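You operate a simulated robot arm through the tools that you are given. There is no shell and no other tool.

You run a simulated two-armed robot. Do the job below in one go: nothing can be reset, and whatever is moved stays where it is left.

## Task
Move the music from the purple channel to the white one and set a GOOD level.
Fine: purple fader down first, white fader at the white line; set the level by the gain knob.
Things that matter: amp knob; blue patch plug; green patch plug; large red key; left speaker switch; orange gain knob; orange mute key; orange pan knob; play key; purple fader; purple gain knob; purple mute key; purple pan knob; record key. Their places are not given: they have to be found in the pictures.

The check looks at the end state, three seconds after you hand in, the way a careful person would. Anything else that was tipped, shoved, dropped, spilled or broken makes it a failure.

## Robot
Two 6-joint arms with two-finger grippers on one trunk that stands fixed in place. Base frame: the origin is at the foot of the trunk, x ahead of it, y to its left, z up. Lengths are in m, angles in degrees, forces in N, time in s.
The left shoulder is at [0.03, 0.178, 0.963], the right one opposite. With the tool pointing down near the work surface each hand reaches from about 0.48 to 0.82 m from the base axis, measured 20 degrees to its own side. Payload 2.54 kg a hand.
The tool frame of a hand sits at the grasp point between the pads (the TCP): z along the fingers, y along the line on which they close. The tips reach 0.03 m beyond it. Largest opening 0.116 m; the body of the gripper starts 0.095 m behind the TCP.
Orientation is that of the tool frame in the base frame, as a unit quaternion [x, y, z, w]. With the fingers straight down and closing along the base's y, the tool's x points along the base's -x, its y along +y and its z along -z.

## Interface
- The arms move only by the tool apply_moves. It takes "left_commands", "right_commands" or both (then of equal length, played together; a hand with none holds still); each is one flat list of numbers, 6 for each row, row after row: the shift along the tool's x, y, z in units of 100 mm (1.0 is 100 mm), then the turn, a rotation vector about the tool's x, y, z in units of 120 degrees (1.0 is 120 degrees). In form: [dx, dy, dz, ax, ay, az, dx, dy, dz, ax, ay, az, ...]. A call has 1 to 20 rows; each row is the pose to reach, as a shift and turn from the pose commanded when the call began, along the tool's axes at that moment. "left_hand" and "right_hand" are, for a hand that has rows, the opening, from 0 (shut) to 1 (fully open), set as the call begins (left out, the last holds). A call with a number of a shift or a turn outside -1 to 1 is refused whole. Rows are played at 5 a second. More than 0.05 m and 8.6 degrees between two rows, or a gripper value outside its range, and nothing of the call is played. A pose out of reach is approached as far as the arm can. The call stops where the force on the tool passes 40 N (or 10 N more than at its start, if that is more) or the arm is blocked; 0.2 s more then pass. Each finger travels about 0.153 m/s and halts on what it meets, pressing with about 40 N; the grip force reading is that of the motor and also rises with nothing between the fingers. The clock runs only during rows and for 0.2 s after the last one: add rows that repeat a pose to give the fingers time. It gives the time, the measured TCP pose, the force on the tool (base axes), the opening and the grip force at its end, in the units of the frame above (readings bear some noise), with the torque about the TCP (base axes, N m) and any sound that the robot's microphone picked up.
- Cameras (640 x 400 px; columns grow to the right, rows downward): "scene" is now at [0.0444, -0.0079, 1.6864]; the picture's right is [-0.15, -0.99, 0.00], its down [-0.79, 0.12, -0.60] and it looks along [0.59, -0.09, -0.80] (base axes); focal length 374 px, centre (320, 200). "left" rides on the left gripper at [0.069, 0.015, -0.122] in its tool frame; the picture's right is [-0.22, 0.98, 0.00], its down [-0.83, -0.18, -0.53] and it looks along [-0.52, -0.12, 0.85] (tool axes); focal length 251 px, centre (320, 200). "right" rides on the right gripper at [0.069, -0.015, -0.122] in its tool frame; the picture's right is [0.22, 0.98, 0.00], its down [-0.83, 0.18, -0.53] and it looks along [-0.52, 0.11, 0.85] (tool axes); focal length 251 px, centre (320, 200).
- camera(camera): a new picture of that camera. It takes no simulated time.
- slide_trunk(by): slides the trunk up (or, below 0, down) by that many m; the arms and the scene camera ride with it, the base frame stays. It gives what a move gives, with no picture.
- aim_head(pan, tilt): turns the head with the scene camera to pan (to the left, within 143 degrees either way) and tilt (down, from -29 to 69), counted from straight ahead of the robot. It gives what a move gives.
- pixel_to_xyz(camera, pixels): there is no depth. For up to 12 entries [column, row, z] of the newest picture of that camera ("zoom" is the newest enlarged one), the place [x, y] in the base frame at which the ray of that pixel passes the height z, good to about 0.002 m, but the place of the scene camera against the robot may be out by one fixed shift of up to 0.012 m in any direction. It takes no simulated time.
- enlarge(camera, box): a new picture of the part [left, top, right, bottom] of that camera's present view, enlarged. It takes no simulated time.
- finish_job(): hands the job in; it is judged then, once.

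Unless the task says otherwise, let go and move clear before handing in.

The tools are called after "Call:" by a JSON object that holds its "method" and its "body". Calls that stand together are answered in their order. apply_moves: Moves the arms, as the interface text tells. Its arguments: {"type":"object","properties":{"left_commands":{"type":"array"},"left_hand":{"type":"number"},"right_commands":{"type":"array"},"right_hand":{"type":"number"}},"required":[]} The other tools are called the same way: slide_trunk (by) slides the trunk up or down; aim_head (pan, tilt) turns the head that bears the scene camera; camera (camera) takes a picture; pixel_to_xyz (camera, pixels) gives the place at which the rays of pixels pass given heights; enlarge (camera, box) takes an enlarged picture of a part of a camera's view; finish_job () hands the job in.

At the start:

```text
t: 0.0
left_eef_pos: [0.4115, 0.2088, 1.1304]
left_tool_rot: [-0.001, 1.0, 0.0, 0.0]
left_ft_force: [-0.1, 0.4, 0.4]
left_ft_torque: [0.0, 0.03, 0.01]
left_grip_width: 0.1161
left_grasp_force: 0.1
right_eef_pos: [0.4482, -0.192, 1.0978]
right_tool_rot: [0.0, 1.0, 0.0, 0.0]
right_ft_force: [0.0, -0.4, -0.7]
right_ft_torque: [0.01, 0.01, 0.0]
right_grip_width: 0.116
right_grasp_force: 0.0
trunk travel left (down, up): [-0.175, 0.365]
head pan, tilt: [-8.4, 53.4]
```

scene: 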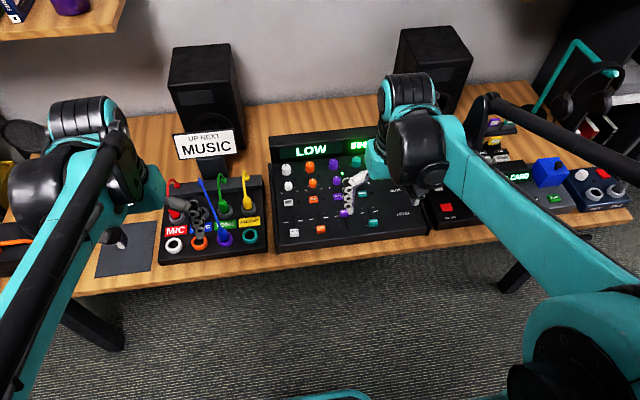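
right: 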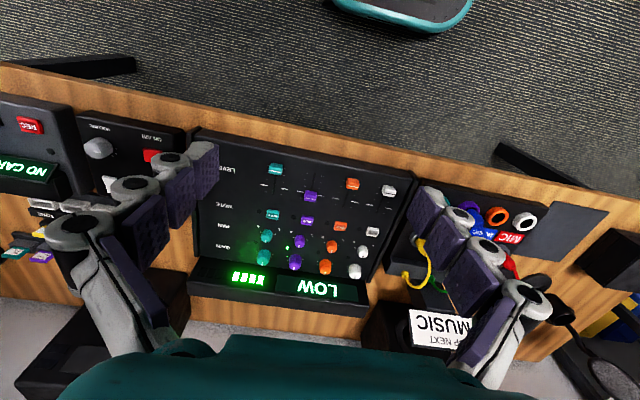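
left: 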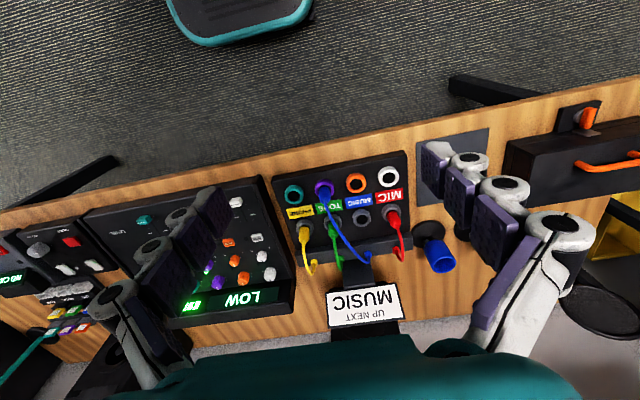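

The pictures show a mixer (left wrist view around 200,250) with a LOW display, and a patch bay where the blue cable seems to run from the MUSIC source to the purple socket (around 325,190). I will enlarge the views for detail before moving.

Call:
{"method": "enlarge", "body": {"camera": "right", "box": [180, 120, 420, 310]}}

Call:
{"method": "enlarge", "body": {"camera": "left", "box": [250, 140, 430, 340]}}

Call:
{"method": "enlarge", "body": {"camera": "scene", "box": [140, 120, 440, 280]}}

Call:
{"method": "enlarge", "body": {"camera": "scene", "box": [400, 80, 640, 260]}}

```text
2.11 times, centred on (300, 215) of right
```

zoom: 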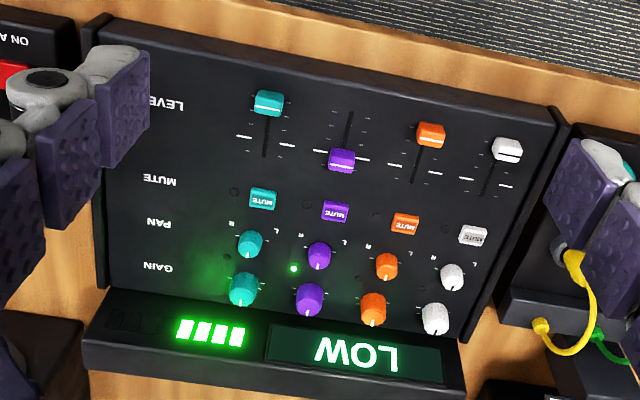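

```text
2.00 times, centred on (340, 240) of left
```

zoom: 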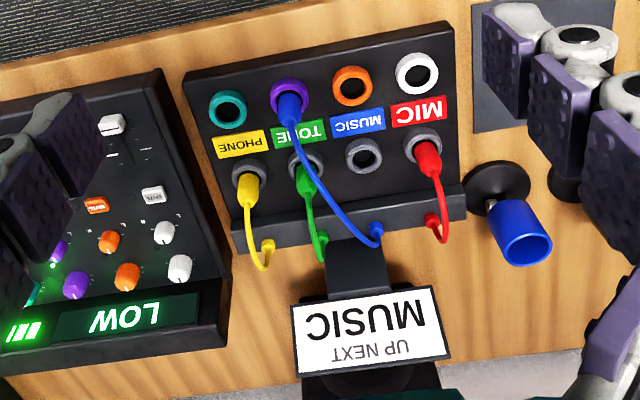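

```text
2.13 times, centred on (290, 200) of scene
```

zoom: 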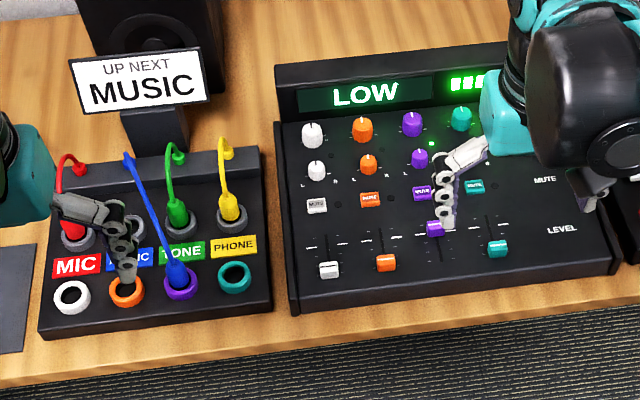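

```text
2.22 times, centred on (520, 170) of scene
```

zoom: 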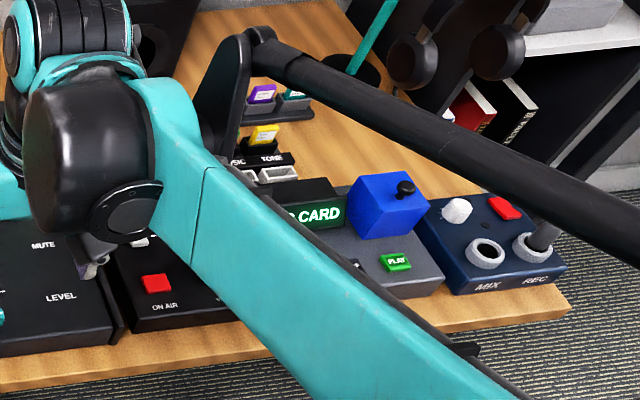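

The mixer columns run white, orange, purple, teal; the purple fader is at the white line, the blue plug sits in the purple socket and the MUSIC parking socket is empty. I will triangulate heights using the white gain knob and white mute key, seen in both wrist views.

Call:
{"method": "pixel_to_xyz", "body": {"camera": "right", "pixels": [[355.1, 272, 0.7], [355.1, 272, 0.75], [355.1, 272, 0.8], [355.1, 272, 0.85], [372.7, 231.6, 0.7], [372.7, 231.6, 0.75], [372.7, 231.6, 0.8], [372.7, 231.6, 0.85]]}}

Call:
{"method": "pixel_to_xyz", "body": {"camera": "left", "pixels": [[270.5, 274, 0.7], [270.5, 274, 0.75], [270.5, 274, 0.8], [270.5, 274, 0.85], [256, 237, 0.7], [256, 237, 0.75], [256, 237, 0.8], [256, 237, 0.85]]}}

Call:
{"method": "pixel_to_xyz", "body": {"camera": "scene", "pixels": [[286, 183, 0.75], [286, 183, 0.8], [286, 183, 0.85], [289, 202, 0.75], [289, 202, 0.8], [289, 202, 0.85]]}}

```text
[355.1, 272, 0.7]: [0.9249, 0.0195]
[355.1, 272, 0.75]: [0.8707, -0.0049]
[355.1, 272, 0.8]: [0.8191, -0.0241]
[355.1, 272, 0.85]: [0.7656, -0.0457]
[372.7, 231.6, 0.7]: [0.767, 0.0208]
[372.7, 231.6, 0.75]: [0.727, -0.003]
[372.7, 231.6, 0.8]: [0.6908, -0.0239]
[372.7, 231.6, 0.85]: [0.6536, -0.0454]
```

```text
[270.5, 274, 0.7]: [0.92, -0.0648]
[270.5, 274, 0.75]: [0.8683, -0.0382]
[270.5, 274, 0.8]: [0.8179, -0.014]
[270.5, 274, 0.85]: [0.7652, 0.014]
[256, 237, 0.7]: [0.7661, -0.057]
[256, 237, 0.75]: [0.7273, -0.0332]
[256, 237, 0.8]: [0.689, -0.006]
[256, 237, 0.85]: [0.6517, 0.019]
```

```text
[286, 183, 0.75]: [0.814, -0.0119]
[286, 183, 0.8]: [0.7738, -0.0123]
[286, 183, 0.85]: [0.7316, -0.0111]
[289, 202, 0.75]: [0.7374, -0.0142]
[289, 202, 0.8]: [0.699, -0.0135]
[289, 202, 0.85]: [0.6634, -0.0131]
```

White mute top is at about z 0.781, (0.705, -0.016), and the white gain knob top is near (0.83, -0.02, 0.79). The right forearm hides half the mixer in the scene view, so I will move both hands outward to get a clear look.

Call:
{"method": "apply_moves", "body": {"right_commands": [0.2, -0.4, 0, 0, 0, 0, 0.4, -0.8, 0, 0, 0, 0, 0.4, -1.0, 0, 0, 0, 0], "left_commands": [0.0, 0.4, 0, 0, 0, 0, 0.0, 0.8, 0, 0, 0, 0, 0, 1.0, 0, 0, 0, 0]}}

Call:
{"method": "camera", "body": {"camera": "scene"}}

```text
t: 0.8
left_eef_pos: [0.4129, 0.3088, 1.1285]
left_tool_rot: [0.001, 1.0, 0.0, 0.0]
left_ft_force: [0.2, -0.1, -0.3]
left_ft_torque: [0.01, 0.03, 0.02]
left_grip_width: 0.116
left_grasp_force: 0.0
right_eef_pos: [0.4066, -0.2917, 1.0979]
right_tool_rot: [0.0, 1.0, 0.0, 0.0]
right_ft_force: [0.2, 0.7, 1.0]
right_ft_torque: [0.03, 0.0, -0.01]
right_grip_width: 0.116
right_grasp_force: 0.2
trunk travel left (down, up): [-0.175, 0.365]
head pan, tilt: [-8.4, 53.4]
```

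```text
taken
```

scene: 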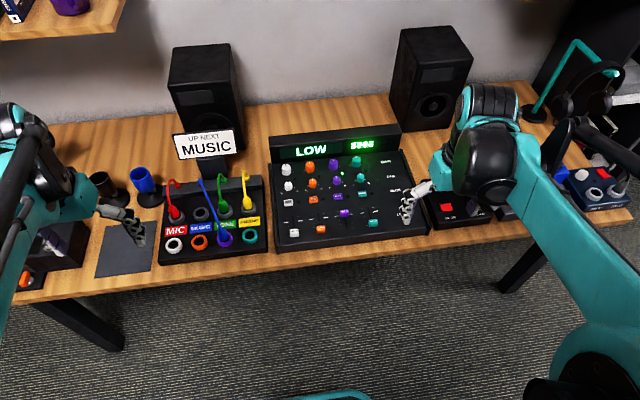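

Now the mixer and patch bay are clear of the arms in the scene view (mixer 270-425 × 135-250, patch bay 160-265 × 180-262). I will enlarge both for detail.

Call:
{"method": "enlarge", "body": {"camera": "scene", "box": [260, 125, 436, 255]}}

Call:
{"method": "enlarge", "body": {"camera": "scene", "box": [150, 165, 278, 270]}}

Call:
{"method": "enlarge", "body": {"camera": "right", "box": [300, 120, 540, 310]}}

Call:
{"method": "enlarge", "body": {"camera": "left", "box": [150, 120, 390, 310]}}

```text
3.08 times, centred on (348, 190) of scene
```

zoom: 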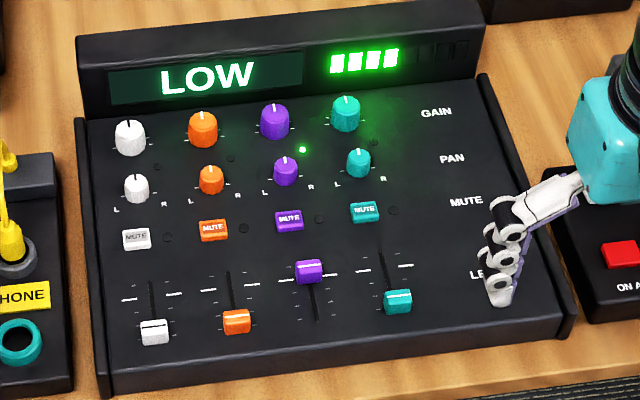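

```text
3.81 times, centred on (214, 218) of scene
```

zoom: 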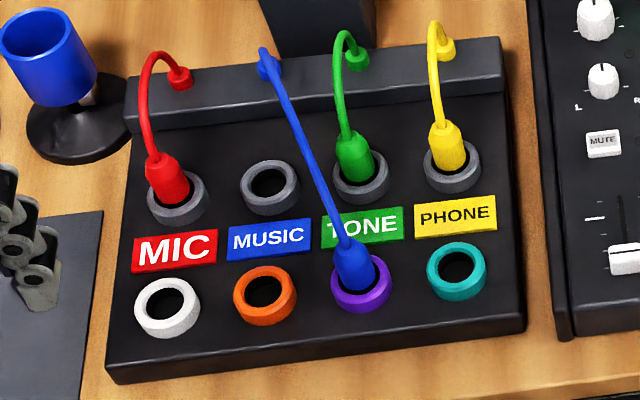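

```text
2.11 times, centred on (420, 215) of right
```

zoom: 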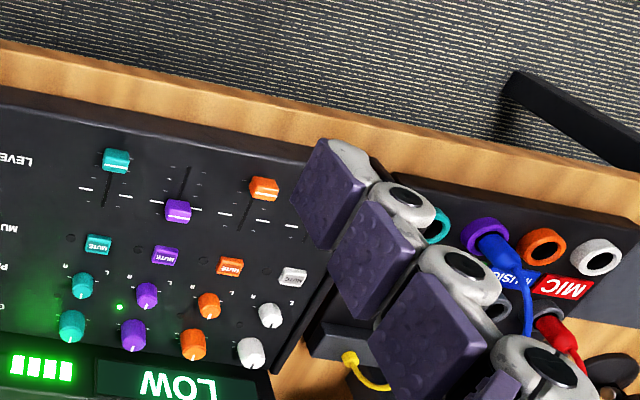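

```text
2.11 times, centred on (270, 215) of left
```

zoom: 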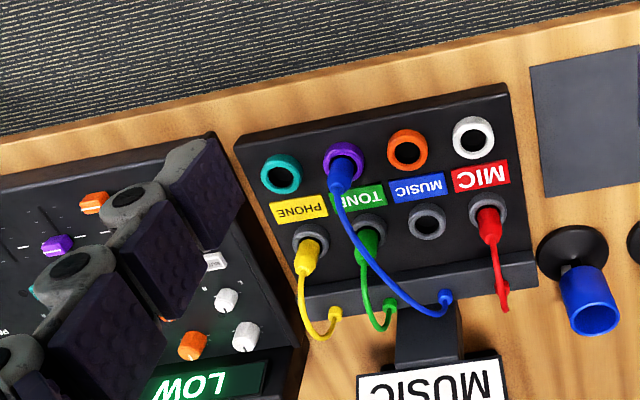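

The mixer and patch bay are readable: gain knobs are on the top row, faders on the front row, and the white fader is at the bottom (155,332 in the first zoom). I will bring both hands closer so the wrist cameras can give accurate triangulation.

Call:
{"method": "apply_moves", "body": {"right_commands": [-0.2, 0.4, 0.4, 0, 0, 0, -0.4, 0.8, 0.8, 0, 0, 0, -0.5, 1.0, 1.0, 0, 0, 0, -0.5, 1.0, 1.0, 0, 0, 0], "left_commands": [-0.2, -0.3, 0.4, 0, 0, 0, -0.4, -0.6, 0.8, 0, 0, 0, -0.4, -0.9, 1.0, 0, 0, 0, -0.4, -1.0, 1.0, 0, 0, 0]}}

Call:
{"method": "camera", "body": {"camera": "right"}}

Call:
{"method": "camera", "body": {"camera": "left"}}

```text
refused: row 1 steps farther than a row can; nothing moved
```

```text
taken
```

right: 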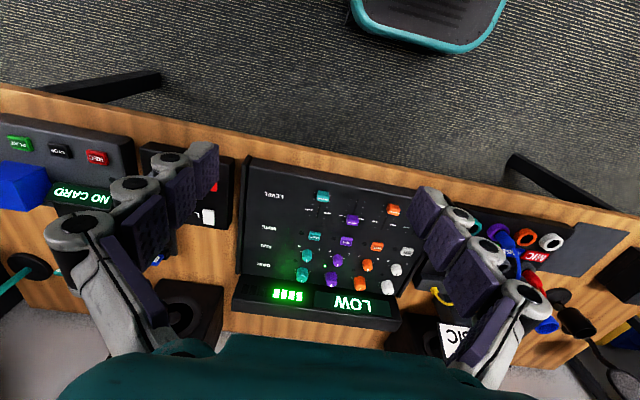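

```text
taken
```

left: 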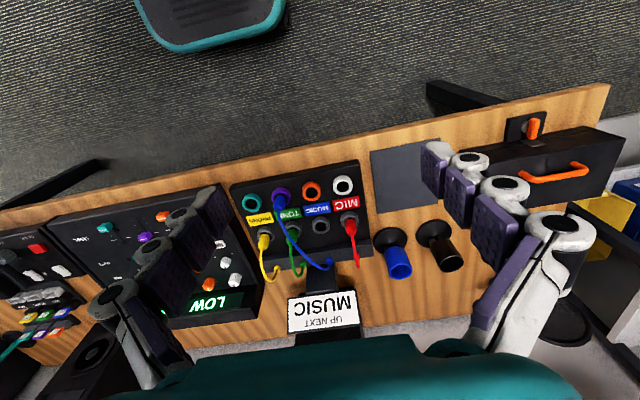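

The call was refused because 40 mm in three axes at once is more than 50 mm per row. I'll use smaller steps.

Call:
{"method": "apply_moves", "body": {"right_commands": [-0.12, 0.25, 0.25, 0, 0, 0, -0.25, 0.5, 0.5, 0, 0, 0, -0.37, 0.75, 0.75, 0, 0, 0, -0.5, 1.0, 1.0, 0, 0, 0, -0.5, 1.0, 1.0, 0, 0, 0], "left_commands": [-0.1, -0.25, 0.25, 0, 0, 0, -0.2, -0.5, 0.5, 0, 0, 0, -0.3, -0.75, 0.75, 0, 0, 0, -0.4, -1.0, 1.0, 0, 0, 0, -0.4, -1.0, 1.0, 0, 0, 0]}}

Call:
{"method": "camera", "body": {"camera": "right"}}

Call:
{"method": "camera", "body": {"camera": "left"}}

```text
t: 2.0
left_eef_pos: [0.4486, 0.2081, 1.028]
left_tool_rot: [0.0, 1.0, -0.001, 0.0]
left_ft_force: [-1.2, -0.6, 0.7]
left_ft_torque: [0.0, -0.05, 0.02]
left_grip_width: 0.116
left_grasp_force: 0.0
right_eef_pos: [0.4556, -0.1921, 0.9963]
right_tool_rot: [0.0, 1.0, -0.001, 0.0]
right_ft_force: [-0.1, 0.6, -0.3]
right_ft_torque: [-0.03, -0.01, -0.04]
right_grip_width: 0.116
right_grasp_force: 0.1
trunk travel left (down, up): [-0.175, 0.365]
head pan, tilt: [-8.4, 53.4]
```

```text
taken
```

right: 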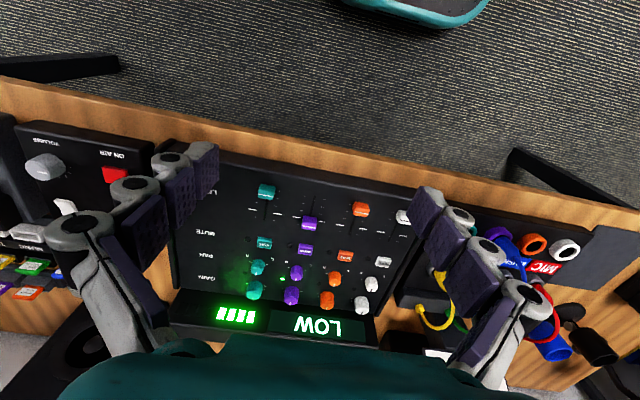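

```text
taken
```

left: 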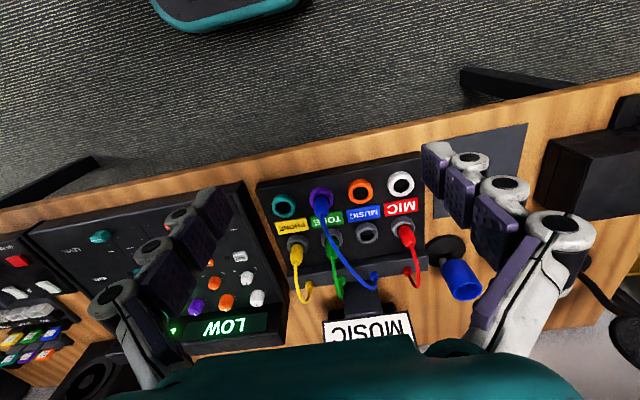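

Both wrist cameras now see their work areas; I'll enlarge them and read feature pixels for this first viewpoint.

Call:
{"method": "enlarge", "body": {"camera": "right", "box": [230, 170, 420, 290]}}

Call:
{"method": "enlarge", "body": {"camera": "right", "box": [220, 240, 400, 350]}}

Call:
{"method": "enlarge", "body": {"camera": "left", "box": [255, 155, 435, 270]}}

```text
3.33 times, centred on (325, 230) of right
```

zoom: 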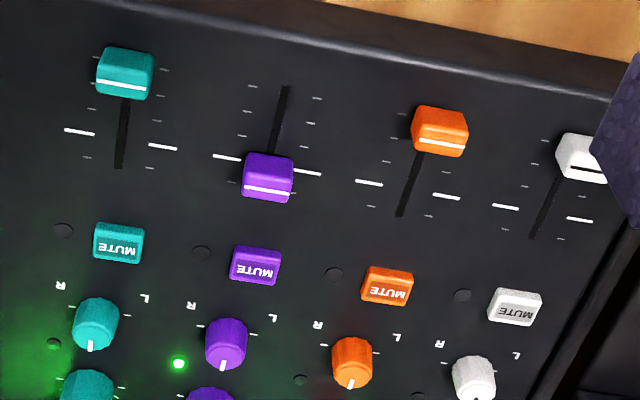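

```text
3.56 times, centred on (310, 295) of right
```

zoom: 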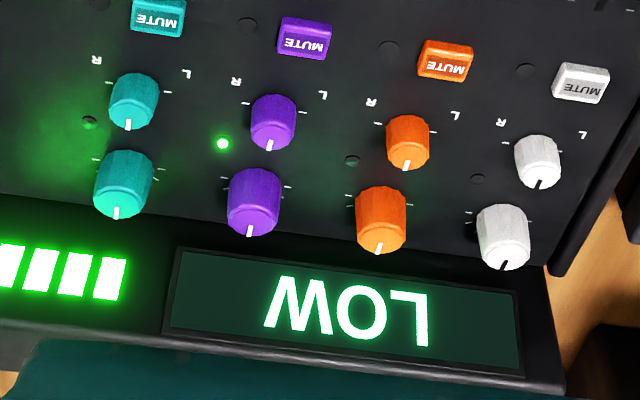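

```text
3.48 times, centred on (345, 212) of left
```

zoom: 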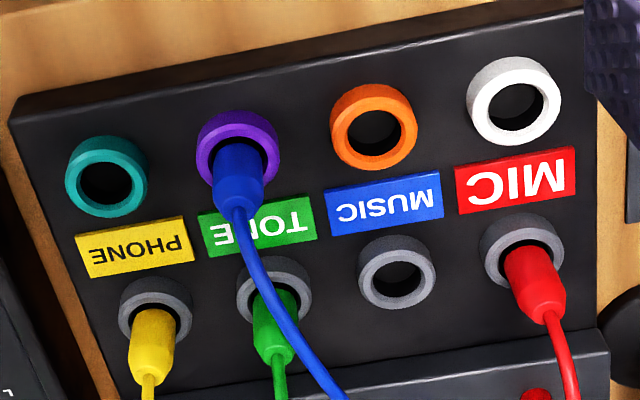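

Feature pixels from these zooms: white fader long marks at raw (380.8,232.1) and (403,236), purple marks at (297.1,217.1) and (321.1,221.6), and panel LEDs at (367.6,258.5) and (354.4,289.1). I'll get their rays now and compare after shifting the viewpoint.

Call:
{"method": "pixel_to_xyz", "body": {"camera": "right", "pixels": [[380.8, 232.1, 0.75], [380.8, 232.1, 0.8], [403, 236, 0.75], [403, 236, 0.8], [297.1, 217.1, 0.75], [297.1, 217.1, 0.8], [321.1, 221.6, 0.75], [321.1, 221.6, 0.8], [367.6, 258.5, 0.75], [367.6, 258.5, 0.8], [354.4, 289.1, 0.75], [354.4, 289.1, 0.8]]}}

Call:
{"method": "pixel_to_xyz", "body": {"camera": "left", "pixels": [[400.9, 184.9, 0.75], [400.9, 184.9, 0.8], [360.8, 192.3, 0.75], [360.8, 192.3, 0.8], [283.2, 207.6, 0.75], [283.2, 207.6, 0.8], [366.5, 233.6, 0.75], [366.5, 233.6, 0.8]]}}

Call:
{"method": "apply_moves", "body": {"right_commands": [0, 0.3, 0, 0, 0, 0, 0, 0.6, 0, 0, 0, 0, 0, 0.9, 0, 0, 0, 0, 0, 0.9, 0, 0, 0, 0], "left_commands": [0, 0.3, 0, 0, 0, 0, 0, 0.6, 0, 0, 0, 0, 0, 0.7, 0, 0, 0, 0, 0, 0.7, 0, 0, 0, 0]}}

Call:
{"method": "enlarge", "body": {"camera": "right", "box": [200, 170, 390, 290]}}

Call:
{"method": "enlarge", "body": {"camera": "left", "box": [200, 155, 380, 270]}}

```text
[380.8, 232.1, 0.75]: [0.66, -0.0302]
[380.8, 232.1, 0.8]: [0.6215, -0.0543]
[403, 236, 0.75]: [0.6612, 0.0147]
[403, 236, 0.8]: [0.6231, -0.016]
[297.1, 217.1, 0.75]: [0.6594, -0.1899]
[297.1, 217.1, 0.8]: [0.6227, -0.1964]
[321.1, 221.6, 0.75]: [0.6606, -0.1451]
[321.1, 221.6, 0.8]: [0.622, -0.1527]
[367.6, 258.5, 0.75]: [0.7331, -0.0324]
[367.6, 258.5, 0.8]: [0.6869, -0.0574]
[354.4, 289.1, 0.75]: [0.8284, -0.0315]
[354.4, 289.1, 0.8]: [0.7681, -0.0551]
```

```text
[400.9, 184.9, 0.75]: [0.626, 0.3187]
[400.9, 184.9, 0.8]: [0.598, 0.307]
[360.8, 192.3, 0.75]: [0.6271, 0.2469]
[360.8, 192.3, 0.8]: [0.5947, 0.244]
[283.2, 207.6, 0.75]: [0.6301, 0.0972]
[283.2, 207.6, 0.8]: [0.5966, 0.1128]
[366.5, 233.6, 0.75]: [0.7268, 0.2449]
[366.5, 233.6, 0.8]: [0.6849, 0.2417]
```

```text
t: 3.0
left_eef_pos: [0.4508, 0.2783, 1.0283]
left_tool_rot: [0.0, 1.0, -0.001, 0.0]
left_ft_force: [0.0, 0.6, 0.0]
left_ft_torque: [0.01, -0.01, 0.01]
left_grip_width: 0.116
left_grasp_force: 0.0
right_eef_pos: [0.4569, -0.1018, 0.9966]
right_tool_rot: [0.001, 1.0, 0.0, 0.0]
right_ft_force: [-0.4, -0.5, -0.7]
right_ft_torque: [0.02, 0.01, 0.03]
right_grip_width: 0.1156
right_grasp_force: 0.1
trunk travel left (down, up): [-0.175, 0.365]
head pan, tilt: [-8.4, 53.4]
```

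```text
3.33 times, centred on (295, 230) of right
```

zoom: 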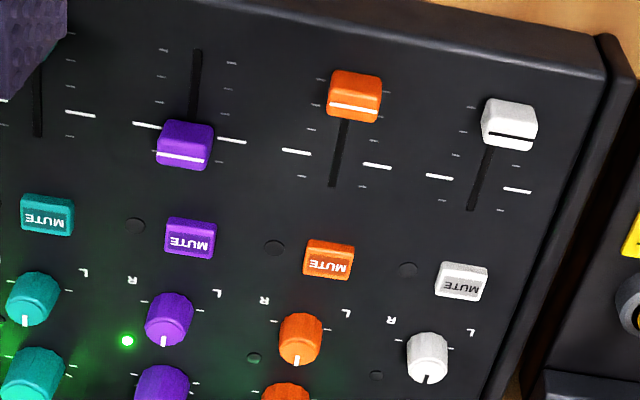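

```text
3.48 times, centred on (290, 212) of left
```

zoom: 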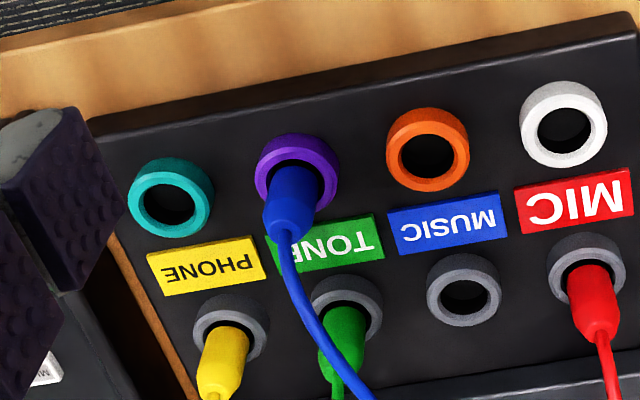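

The new viewpoint places the same marks at raw (330.4,223.1), (354.1,227), (243.1,207.8), (268.3,212.3), and LEDs at (321.4,250.7), (311.8,282.5). I'll get their rays to solve for heights.

Call:
{"method": "pixel_to_xyz", "body": {"camera": "right", "pixels": [[330.4, 223.1, 0.75], [330.4, 223.1, 0.8], [354.1, 227, 0.75], [354.1, 227, 0.8], [243.1, 207.8, 0.75], [243.1, 207.8, 0.8], [268.3, 212.3, 0.75], [268.3, 212.3, 0.8], [321.4, 250.7, 0.75], [321.4, 250.7, 0.8], [311.8, 282.5, 0.75], [311.8, 282.5, 0.8]]}}

Call:
{"method": "pixel_to_xyz", "body": {"camera": "left", "pixels": [[360.4, 189.9, 0.75], [360.4, 189.9, 0.8], [321.05, 197.05, 0.75], [321.05, 197.05, 0.8], [247.2, 210.85, 0.75], [247.2, 210.85, 0.8], [331.1, 237.9, 0.75], [331.1, 237.9, 0.8]]}}

Call:
{"method": "camera", "body": {"camera": "right"}}

Call:
{"method": "camera", "body": {"camera": "left"}}

```text
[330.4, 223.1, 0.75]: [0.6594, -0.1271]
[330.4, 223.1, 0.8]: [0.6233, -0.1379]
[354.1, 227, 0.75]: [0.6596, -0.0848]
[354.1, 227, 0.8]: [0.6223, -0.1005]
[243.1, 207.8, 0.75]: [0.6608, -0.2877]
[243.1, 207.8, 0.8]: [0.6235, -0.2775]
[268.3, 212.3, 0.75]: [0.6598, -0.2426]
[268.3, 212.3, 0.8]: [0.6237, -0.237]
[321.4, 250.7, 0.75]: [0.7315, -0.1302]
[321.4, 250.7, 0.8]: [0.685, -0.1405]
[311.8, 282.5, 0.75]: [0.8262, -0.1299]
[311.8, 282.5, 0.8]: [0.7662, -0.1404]
```

```text
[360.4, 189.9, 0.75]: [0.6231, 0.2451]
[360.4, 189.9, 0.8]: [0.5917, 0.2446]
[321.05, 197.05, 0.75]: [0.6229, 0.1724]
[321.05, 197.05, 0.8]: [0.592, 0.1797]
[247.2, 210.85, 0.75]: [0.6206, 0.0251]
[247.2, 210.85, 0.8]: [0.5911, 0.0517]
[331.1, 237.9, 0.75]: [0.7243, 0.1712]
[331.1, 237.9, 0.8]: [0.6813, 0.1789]
```

```text
taken
```

right: 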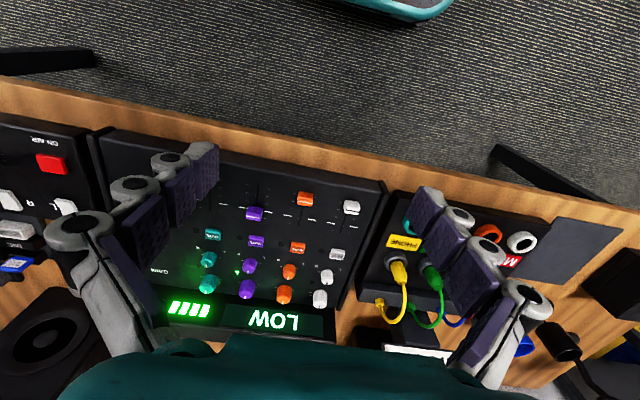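

```text
taken
```

left: 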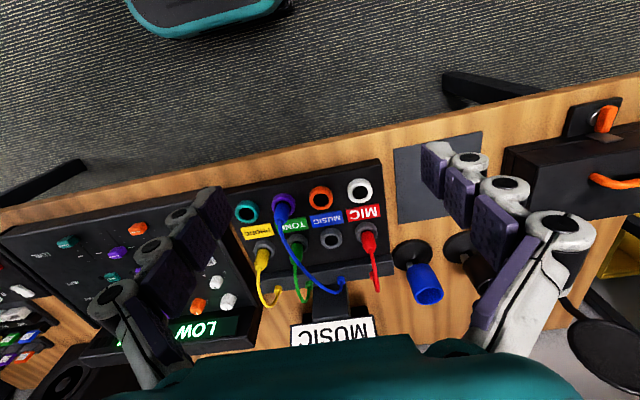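

The last rays used the older picture pose, since the enlarged view isn't the camera's "newest picture". I've now taken fresh pictures at this pose, so I'll ask again.

Call:
{"method": "pixel_to_xyz", "body": {"camera": "right", "pixels": [[330.4, 223.1, 0.75], [330.4, 223.1, 0.8], [354.1, 227, 0.75], [354.1, 227, 0.8], [243.1, 207.8, 0.75], [243.1, 207.8, 0.8], [268.3, 212.3, 0.75], [268.3, 212.3, 0.8], [321.4, 250.7, 0.75], [321.4, 250.7, 0.8], [311.8, 282.5, 0.75], [311.8, 282.5, 0.8]]}}

Call:
{"method": "pixel_to_xyz", "body": {"camera": "left", "pixels": [[360.4, 189.9, 0.75], [360.4, 189.9, 0.8], [321.05, 197.05, 0.75], [321.05, 197.05, 0.8], [247.2, 210.85, 0.75], [247.2, 210.85, 0.8], [331.1, 237.9, 0.75], [331.1, 237.9, 0.8]]}}

```text
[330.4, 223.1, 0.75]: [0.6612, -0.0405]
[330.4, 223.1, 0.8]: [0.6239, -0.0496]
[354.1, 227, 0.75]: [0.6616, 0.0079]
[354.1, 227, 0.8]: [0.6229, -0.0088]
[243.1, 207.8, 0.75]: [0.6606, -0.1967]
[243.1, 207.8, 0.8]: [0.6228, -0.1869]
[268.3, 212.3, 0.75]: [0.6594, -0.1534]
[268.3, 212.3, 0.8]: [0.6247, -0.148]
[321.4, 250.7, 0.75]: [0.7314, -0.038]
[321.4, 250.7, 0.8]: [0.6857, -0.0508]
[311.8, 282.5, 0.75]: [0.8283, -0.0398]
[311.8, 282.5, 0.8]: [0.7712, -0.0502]
```

```text
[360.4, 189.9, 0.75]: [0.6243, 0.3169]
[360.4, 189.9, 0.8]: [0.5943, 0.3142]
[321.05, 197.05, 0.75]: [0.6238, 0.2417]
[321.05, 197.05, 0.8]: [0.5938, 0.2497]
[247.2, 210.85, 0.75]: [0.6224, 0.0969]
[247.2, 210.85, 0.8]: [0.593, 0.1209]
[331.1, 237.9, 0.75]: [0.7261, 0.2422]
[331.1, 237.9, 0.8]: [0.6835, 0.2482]
```

Solving both views gives a mixer panel height of about z 0.778, with the purple fader centred near y -0.171, white near y -0.0235, and the white line near x 0.64. The sockets are near z 0.763 with white at y≈0.316 and purple at y≈0.17. I'll bring the right hand above the purple fader for a close look.

Call:
{"method": "apply_moves", "body": {"right_commands": [-0.3, -0.12, 0.15, 0, 0, 0, -0.6, -0.25, 0.3, 0, 0, 0, -0.9, -0.37, 0.45, 0, 0, 0, -1.0, -0.5, 0.55, 0, 0, 0, -1.0, -0.69, 0.6, 0, 0, 0, -1.0, -0.69, 0.6, 0, 0, 0], "right_hand": 0.6}}

Call:
{"method": "camera", "body": {"camera": "right"}}

Call:
{"method": "enlarge", "body": {"camera": "scene", "box": [260, 125, 436, 255]}}

```text
t: 4.4
left_eef_pos: [0.4516, 0.2794, 1.0285]
left_tool_rot: [0.0, 1.0, 0.0, 0.0]
left_ft_force: [-0.1, -0.2, -0.1]
left_ft_torque: [-0.03, -0.02, 0.03]
left_grip_width: 0.1158
left_grasp_force: 0.0
right_eef_pos: [0.5565, -0.1708, 0.9388]
right_tool_rot: [0.0, 1.0, 0.0, 0.0]
right_ft_force: [0.3, -0.9, 0.3]
right_ft_torque: [-0.05, 0.0, -0.01]
right_grip_width: 0.0695
right_grasp_force: 0.1
trunk travel left (down, up): [-0.175, 0.365]
head pan, tilt: [-8.4, 53.4]
```

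```text
taken
```

right: 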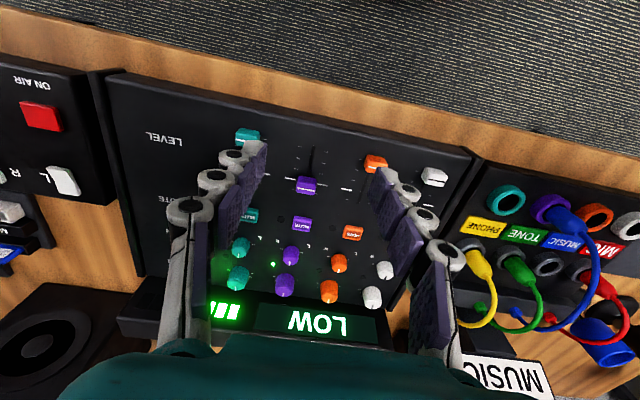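

```text
3.08 times, centred on (348, 190) of scene
```

zoom: 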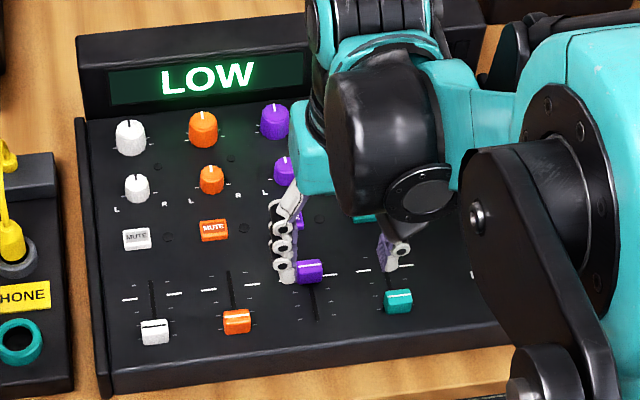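

The purple fader cap sits between the fingers at raw (306,186). I'll read its ray at the likely cap-top height, plus the marks.

Call:
{"method": "enlarge", "body": {"camera": "right", "box": [240, 130, 400, 230]}}

Call:
{"method": "pixel_to_xyz", "body": {"camera": "right", "pixels": [[306, 186, 0.78], [306, 186, 0.79], [306, 186, 0.8]]}}

```text
4.00 times, centred on (320, 180) of right
```

zoom: 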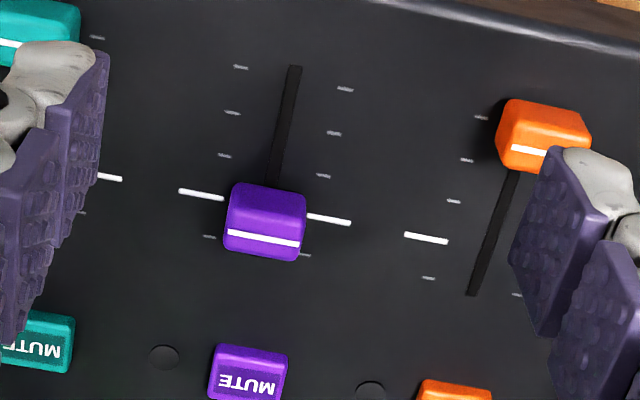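

```text
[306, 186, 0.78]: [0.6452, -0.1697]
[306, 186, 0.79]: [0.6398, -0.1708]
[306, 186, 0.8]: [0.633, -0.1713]
```

In this close view, the purple cap line is at zoom (264,238), the long marks at (200,194) and (329,219), and the slot front end at (294,68). I'll convert these.

Call:
{"method": "pixel_to_xyz", "body": {"camera": "right", "pixels": [[290, 178.5, 0.778], [322.25, 184.75, 0.778], [313.5, 147, 0.778], [306, 189.5, 0.79], [306, 189.5, 0.795], [300, 152, 0.778], [326, 157.5, 0.778], [356, 214.5, 0.778], [366, 189.5, 0.778], [433, 176, 0.79], [372, 297, 0.8], [384, 270, 0.8]]}}

```text
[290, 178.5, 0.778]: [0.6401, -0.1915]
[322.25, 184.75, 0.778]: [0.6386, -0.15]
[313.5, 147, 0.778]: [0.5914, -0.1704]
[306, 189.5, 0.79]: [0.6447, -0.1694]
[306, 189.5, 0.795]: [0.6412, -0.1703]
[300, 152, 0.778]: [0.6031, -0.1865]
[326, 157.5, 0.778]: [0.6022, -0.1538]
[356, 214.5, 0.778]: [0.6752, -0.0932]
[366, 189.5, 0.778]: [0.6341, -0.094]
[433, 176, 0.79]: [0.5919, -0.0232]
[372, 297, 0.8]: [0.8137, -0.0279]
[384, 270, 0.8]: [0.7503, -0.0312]
```

The white line is at x≈0.639, the slot front end at x≈0.591, and caps rise about 20 mm over the panel. I'll narrow the fingers and come down over the purple cap at (0.640, -0.171).

Call:
{"method": "apply_moves", "body": {"right_commands": [-0.28, 0, 0.25, 0, 0, 0, -0.56, 0, 0.5, 0, 0, 0, -0.83, 0, 0.75, 0, 0, 0, -0.83, 0, 0.95, 0, 0, 0, -0.83, 0, 0.95, 0, 0, 0], "right_hand": 0.42}}

Call:
{"method": "camera", "body": {"camera": "right"}}

Call:
{"method": "enlarge", "body": {"camera": "right", "box": [240, 100, 400, 200]}}

```text
t: 5.6
left_eef_pos: [0.4512, 0.2789, 1.0291]
left_tool_rot: [0.0, 1.0, 0.0, -0.001]
left_ft_force: [-0.1, 0.0, -0.5]
left_ft_torque: [0.03, 0.0, -0.01]
left_grip_width: 0.116
left_grasp_force: 0.0
right_eef_pos: [0.6423, -0.1705, 0.8432]
right_tool_rot: [0.001, 1.0, 0.0, 0.0]
right_ft_force: [-1.0, 0.1, -0.4]
right_ft_torque: [0.02, 0.02, 0.0]
right_grip_width: 0.0491
right_grasp_force: 0.2
trunk travel left (down, up): [-0.175, 0.365]
head pan, tilt: [-8.4, 53.4]
```

```text
taken
```

right: 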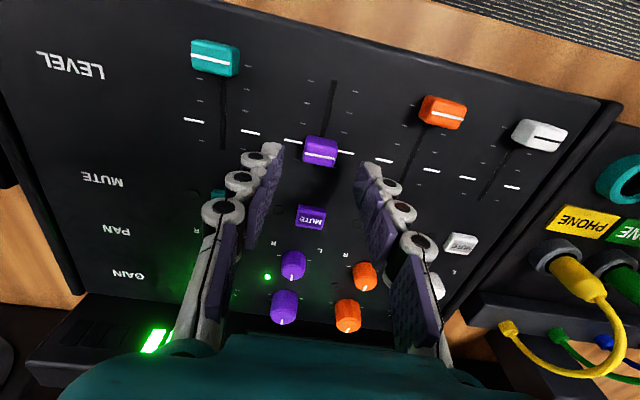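

```text
4.00 times, centred on (320, 150) of right
```

zoom: 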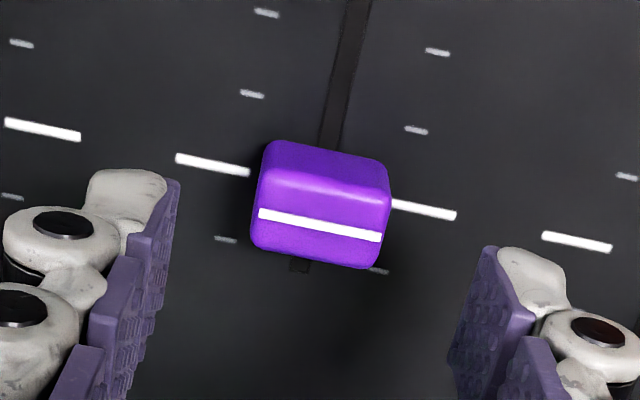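

The cap is centred between the open fingers. I'll check the height of the panel from this closer view using the same long marks (raw 293,141.3 and 346,152.8).

Call:
{"method": "pixel_to_xyz", "body": {"camera": "right", "pixels": [[293, 141.25, 0.76], [293, 141.25, 0.78], [293, 141.25, 0.8], [346, 152.75, 0.76], [346, 152.75, 0.78], [346, 152.75, 0.8], [320, 156.5, 0.78], [320, 156.5, 0.8], [304.5, 153.25, 0.798], [335.5, 159.5, 0.798], [320, 137, 0.8], [320, 165, 0.8]]}}

```text
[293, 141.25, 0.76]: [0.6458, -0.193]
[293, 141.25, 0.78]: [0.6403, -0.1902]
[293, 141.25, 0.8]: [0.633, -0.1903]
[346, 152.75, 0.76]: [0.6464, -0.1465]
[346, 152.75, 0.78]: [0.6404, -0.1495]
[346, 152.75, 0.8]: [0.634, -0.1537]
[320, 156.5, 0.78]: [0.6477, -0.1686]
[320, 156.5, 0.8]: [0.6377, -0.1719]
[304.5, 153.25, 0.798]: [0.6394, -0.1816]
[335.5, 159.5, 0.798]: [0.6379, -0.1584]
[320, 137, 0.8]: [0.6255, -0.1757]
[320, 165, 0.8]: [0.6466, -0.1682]
```

Panel is about z 0.775, cap top about 0.795, and the finger tips are aligned over the cap. I'll descend to TCP z 0.813 and close on it.

Call:
{"method": "apply_moves", "body": {"right_commands": [0, 0, 0.1, 0, 0, 0, 0, 0, 0.2, 0, 0, 0, 0, 0, 0.3, 0, 0, 0, 0, 0, 0.3, 0, 0, 0]}}

Call:
{"method": "enlarge", "body": {"camera": "right", "box": [240, 120, 400, 220]}}

```text
t: 6.6
left_eef_pos: [0.451, 0.2791, 1.0294]
left_tool_rot: [0.0, 1.0, 0.0, 0.0]
left_ft_force: [-0.1, -0.3, -0.2]
left_ft_torque: [0.03, -0.02, 0.0]
left_grip_width: 0.116
left_grasp_force: 0.1
right_eef_pos: [0.6424, -0.1699, 0.8127]
right_tool_rot: [0.001, 1.0, 0.0, 0.0]
right_ft_force: [-0.1, 0.3, -0.4]
right_ft_torque: [0.02, -0.02, -0.04]
right_grip_width: 0.0486
right_grasp_force: 0.0
trunk travel left (down, up): [-0.175, 0.365]
head pan, tilt: [-8.4, 53.4]
```

```text
4.00 times, centred on (320, 170) of right
```

zoom: 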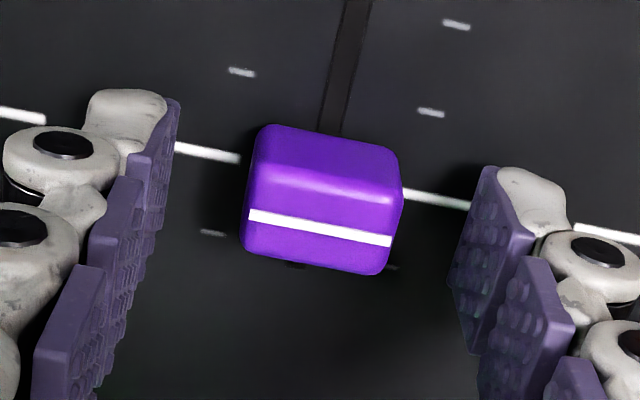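

The cap is between the pads with no contact force. I'll close on it and check.

Call:
{"method": "apply_moves", "body": {"right_commands": [0, 0, 0, 0, 0, 0, 0, 0, 0, 0, 0, 0, 0, 0, 0, 0, 0, 0], "right_hand": 0.1}}

Call:
{"method": "enlarge", "body": {"camera": "right", "box": [240, 120, 400, 220]}}

```text
t: 7.4
left_eef_pos: [0.4514, 0.2789, 1.0296]
left_tool_rot: [0.0, 1.0, 0.0, 0.0]
left_ft_force: [0.1, -0.7, 1.2]
left_ft_torque: [0.0, 0.0, 0.01]
left_grip_width: 0.116
left_grasp_force: 0.1
right_eef_pos: [0.6414, -0.1705, 0.8135]
right_tool_rot: [0.001, 1.0, -0.001, 0.0]
right_ft_force: [-0.3, -1.6, 1.0]
right_ft_torque: [-0.04, 0.04, 0.0]
right_grip_width: 0.0233
right_grasp_force: 44.9
trunk travel left (down, up): [-0.175, 0.365]
head pan, tilt: [-8.4, 53.4]
```

```text
4.00 times, centred on (320, 170) of right
```

zoom: 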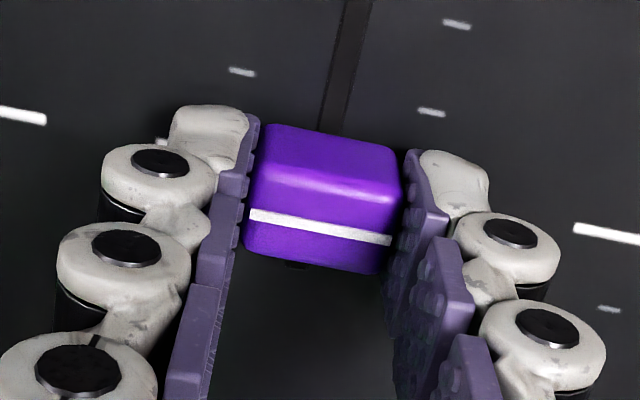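

Gripped: width 23.3 mm with 45 N. I'll drag the purple fader toward the robot (tool +x) in small steps.

Call:
{"method": "apply_moves", "body": {"right_commands": [0.06, 0, 0, 0, 0, 0, 0.12, 0, 0, 0, 0, 0, 0.18, 0, 0, 0, 0, 0, 0.24, 0, 0, 0, 0, 0, 0.3, 0, 0, 0, 0, 0, 0.34, 0, 0, 0, 0, 0, 0.34, 0, 0, 0, 0, 0]}}

Call:
{"method": "camera", "body": {"camera": "right"}}

Call:
{"method": "enlarge", "body": {"camera": "scene", "box": [260, 125, 436, 255]}}

```text
t: 9.0
left_eef_pos: [0.4516, 0.2795, 1.0286]
left_tool_rot: [0.0, 1.0, -0.001, 0.0]
left_ft_force: [-0.1, 0.1, 0.1]
left_ft_torque: [-0.02, -0.02, -0.04]
left_grip_width: 0.116
left_grasp_force: 0.1
right_eef_pos: [0.6058, -0.1696, 0.8124]
right_tool_rot: [0.0, 1.0, 0.0, 0.0]
right_ft_force: [1.2, 6.9, 0.5]
right_ft_torque: [0.18, -0.45, 0.0]
right_grip_width: 0.0232
right_grasp_force: 45.3
trunk travel left (down, up): [-0.175, 0.365]
head pan, tilt: [-8.4, 53.4]
```

```text
taken
```

right: 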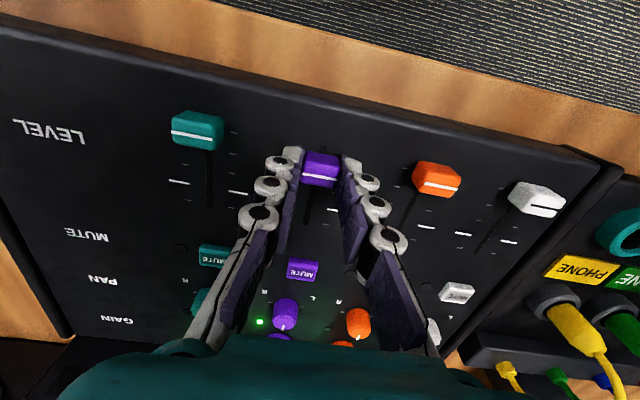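

```text
3.08 times, centred on (348, 190) of scene
```

zoom: 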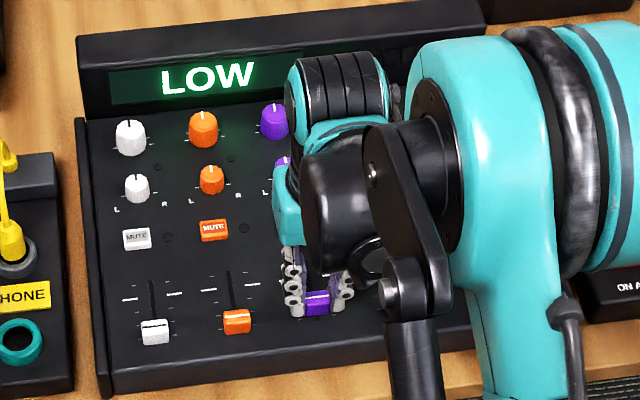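

The fader moved with the gripper to x≈0.606 with low force. I'll continue to the bottom stop.

Call:
{"method": "apply_moves", "body": {"right_commands": [0.03, 0, 0, 0, 0, 0, 0.06, 0, 0, 0, 0, 0, 0.09, 0, 0, 0, 0, 0, 0.12, 0, 0, 0, 0, 0, 0.15, 0, 0, 0, 0, 0]}}

Call:
{"method": "camera", "body": {"camera": "right"}}

Call:
{"method": "enlarge", "body": {"camera": "scene", "box": [260, 125, 436, 255]}}

```text
t: 10.2
left_eef_pos: [0.4524, 0.2808, 1.0283]
left_tool_rot: [0.001, 1.0, 0.0, -0.001]
left_ft_force: [0.8, -0.6, 0.1]
left_ft_torque: [-0.02, -0.01, 0.02]
left_grip_width: 0.116
left_grasp_force: 0.2
right_eef_pos: [0.5956, -0.1702, 0.812]
right_tool_rot: [0.0, 1.0, -0.001, 0.003]
right_ft_force: [32.4, 7.2, 19.9]
right_ft_torque: [0.26, -0.66, -0.07]
right_grip_width: 0.0233
right_grasp_force: 44.7
trunk travel left (down, up): [-0.175, 0.365]
head pan, tilt: [-8.4, 53.4]
```

```text
taken
```

right: 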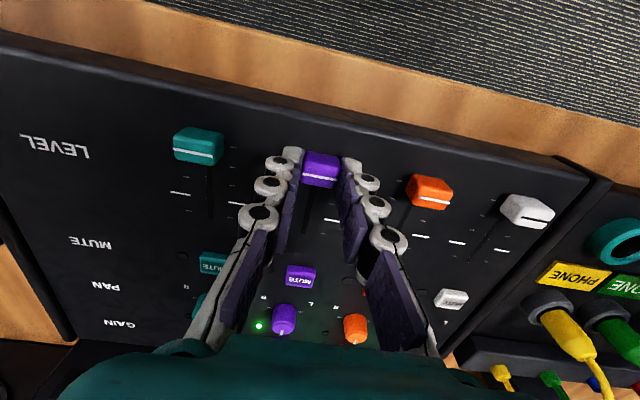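

```text
3.08 times, centred on (348, 190) of scene
```

zoom: 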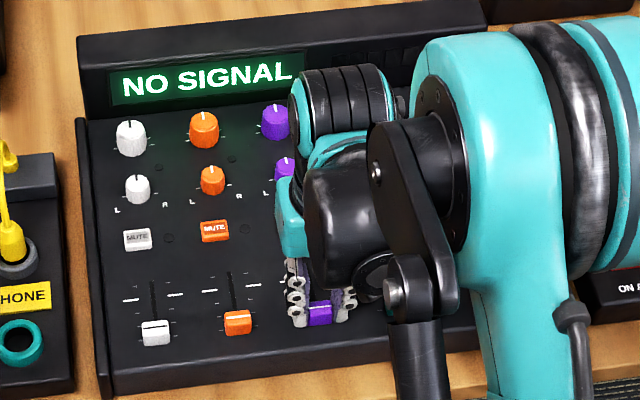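

The display reads NO SIGNAL and the fader is at its bottom stop (32 N on the stop). I'll relax the pull, open the fingers, and rise straight up.

Call:
{"method": "apply_moves", "body": {"right_commands": [-0.05, 0, 0, 0, 0, 0, -0.05, 0, 0, 0, 0, 0]}}

Call:
{"method": "apply_moves", "body": {"right_commands": [0, 0, 0, 0, 0, 0, 0, 0, 0, 0, 0, 0, 0, 0, -0.2, 0, 0, 0, 0, 0, -0.5, 0, 0, 0, 0, 0, -0.8, 0, 0, 0, 0, 0, -0.8, 0, 0, 0], "right_hand": 0.42}}

Call:
{"method": "camera", "body": {"camera": "right"}}

Call:
{"method": "enlarge", "body": {"camera": "scene", "box": [260, 125, 436, 255]}}

```text
t: 10.8
left_eef_pos: [0.4514, 0.2803, 1.0288]
left_tool_rot: [0.0, 1.0, -0.001, 0.0]
left_ft_force: [0.8, 0.1, -0.3]
left_ft_torque: [0.0, -0.01, 0.03]
left_grip_width: 0.1157
left_grasp_force: 0.0
right_eef_pos: [0.595, -0.1692, 0.8141]
right_tool_rot: [0.0, 1.0, -0.001, -0.001]
right_ft_force: [6.3, 12.7, 6.3]
right_ft_torque: [0.36, -1.27, 0.01]
right_grip_width: 0.0235
right_grasp_force: 45.2
trunk travel left (down, up): [-0.175, 0.365]
head pan, tilt: [-8.4, 53.4]
```

```text
t: 12.2
left_eef_pos: [0.4505, 0.2798, 1.0282]
left_tool_rot: [0.0, 1.0, 0.0, 0.0]
left_ft_force: [0.2, 0.5, -0.6]
left_ft_torque: [0.0, 0.02, -0.02]
left_grip_width: 0.1159
left_grasp_force: 0.1
right_eef_pos: [0.5945, -0.1726, 0.8929]
right_tool_rot: [0.001, 1.0, 0.0, -0.001]
right_ft_force: [-0.8, 0.4, -0.2]
right_ft_torque: [-0.01, 0.01, 0.02]
right_grip_width: 0.0486
right_grasp_force: 0.0
trunk travel left (down, up): [-0.175, 0.365]
head pan, tilt: [-8.4, 53.4]
```

```text
taken
```

right: 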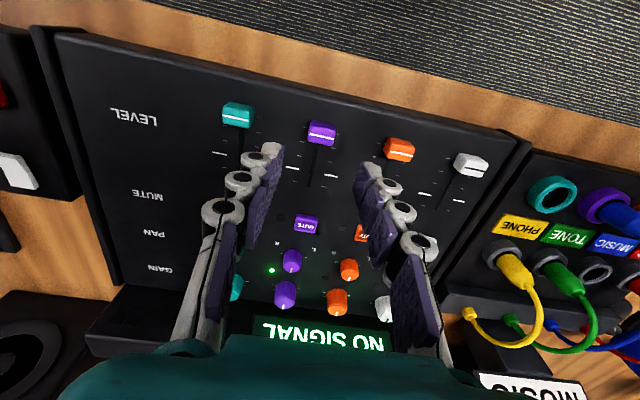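

```text
3.08 times, centred on (348, 190) of scene
```

zoom: 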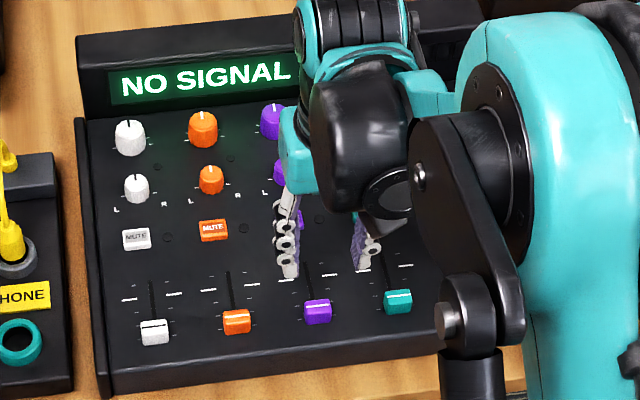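

All four fader caps are now lined up at the bottom (scene zoom 155,332 / 236,321 / 317,311 / 398,301), and the mixer hasn't shifted. Next I'll move the right hand aside and bring the left hand near the blue plug for a close look.

Call:
{"method": "apply_moves", "body": {"left_commands": [-0.25, -0.25, 0.24, 0, 0, 0, -0.5, -0.5, 0.48, 0, 0, 0, -0.75, -0.75, 0.72, 0, 0, 0, -1.0, -1.0, 0.9, 0, 0, 0, -1.0, -1.0, 0.9, 0, 0, 0], "left_hand": 0.6, "right_commands": [0.25, -0.2, -0.2, 0, 0, 0, 0.5, -0.4, -0.4, 0, 0, 0, 0.75, -0.6, -0.6, 0, 0, 0, 1.0, -0.8, -0.8, 0, 0, 0, 1.0, -0.8, -0.8, 0, 0, 0]}}

Call:
{"method": "camera", "body": {"camera": "left"}}

Call:
{"method": "enlarge", "body": {"camera": "scene", "box": [150, 125, 310, 270]}}

```text
t: 13.4
left_eef_pos: [0.5494, 0.1791, 0.9387]
left_tool_rot: [0.0, 1.0, 0.001, 0.0]
left_ft_force: [0.2, 0.7, 0.2]
left_ft_torque: [-0.03, -0.02, 0.01]
left_grip_width: 0.0697
left_grasp_force: 0.1
right_eef_pos: [0.4941, -0.2526, 0.973]
right_tool_rot: [0.001, 1.0, -0.001, 0.0]
right_ft_force: [-0.5, 1.5, 0.5]
right_ft_torque: [-0.03, 0.01, 0.02]
right_grip_width: 0.0486
right_grasp_force: 0.0
trunk travel left (down, up): [-0.175, 0.365]
head pan, tilt: [-8.4, 53.4]
```

```text
taken
```

left: 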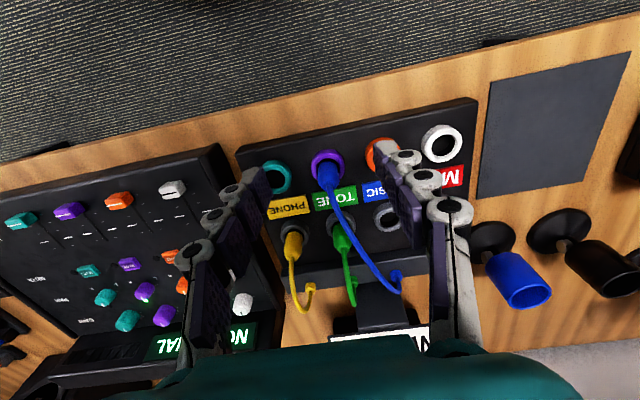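

```text
2.76 times, centred on (230, 198) of scene
```

zoom: 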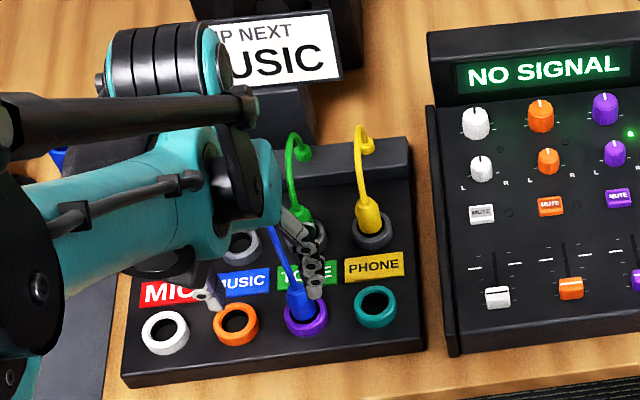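

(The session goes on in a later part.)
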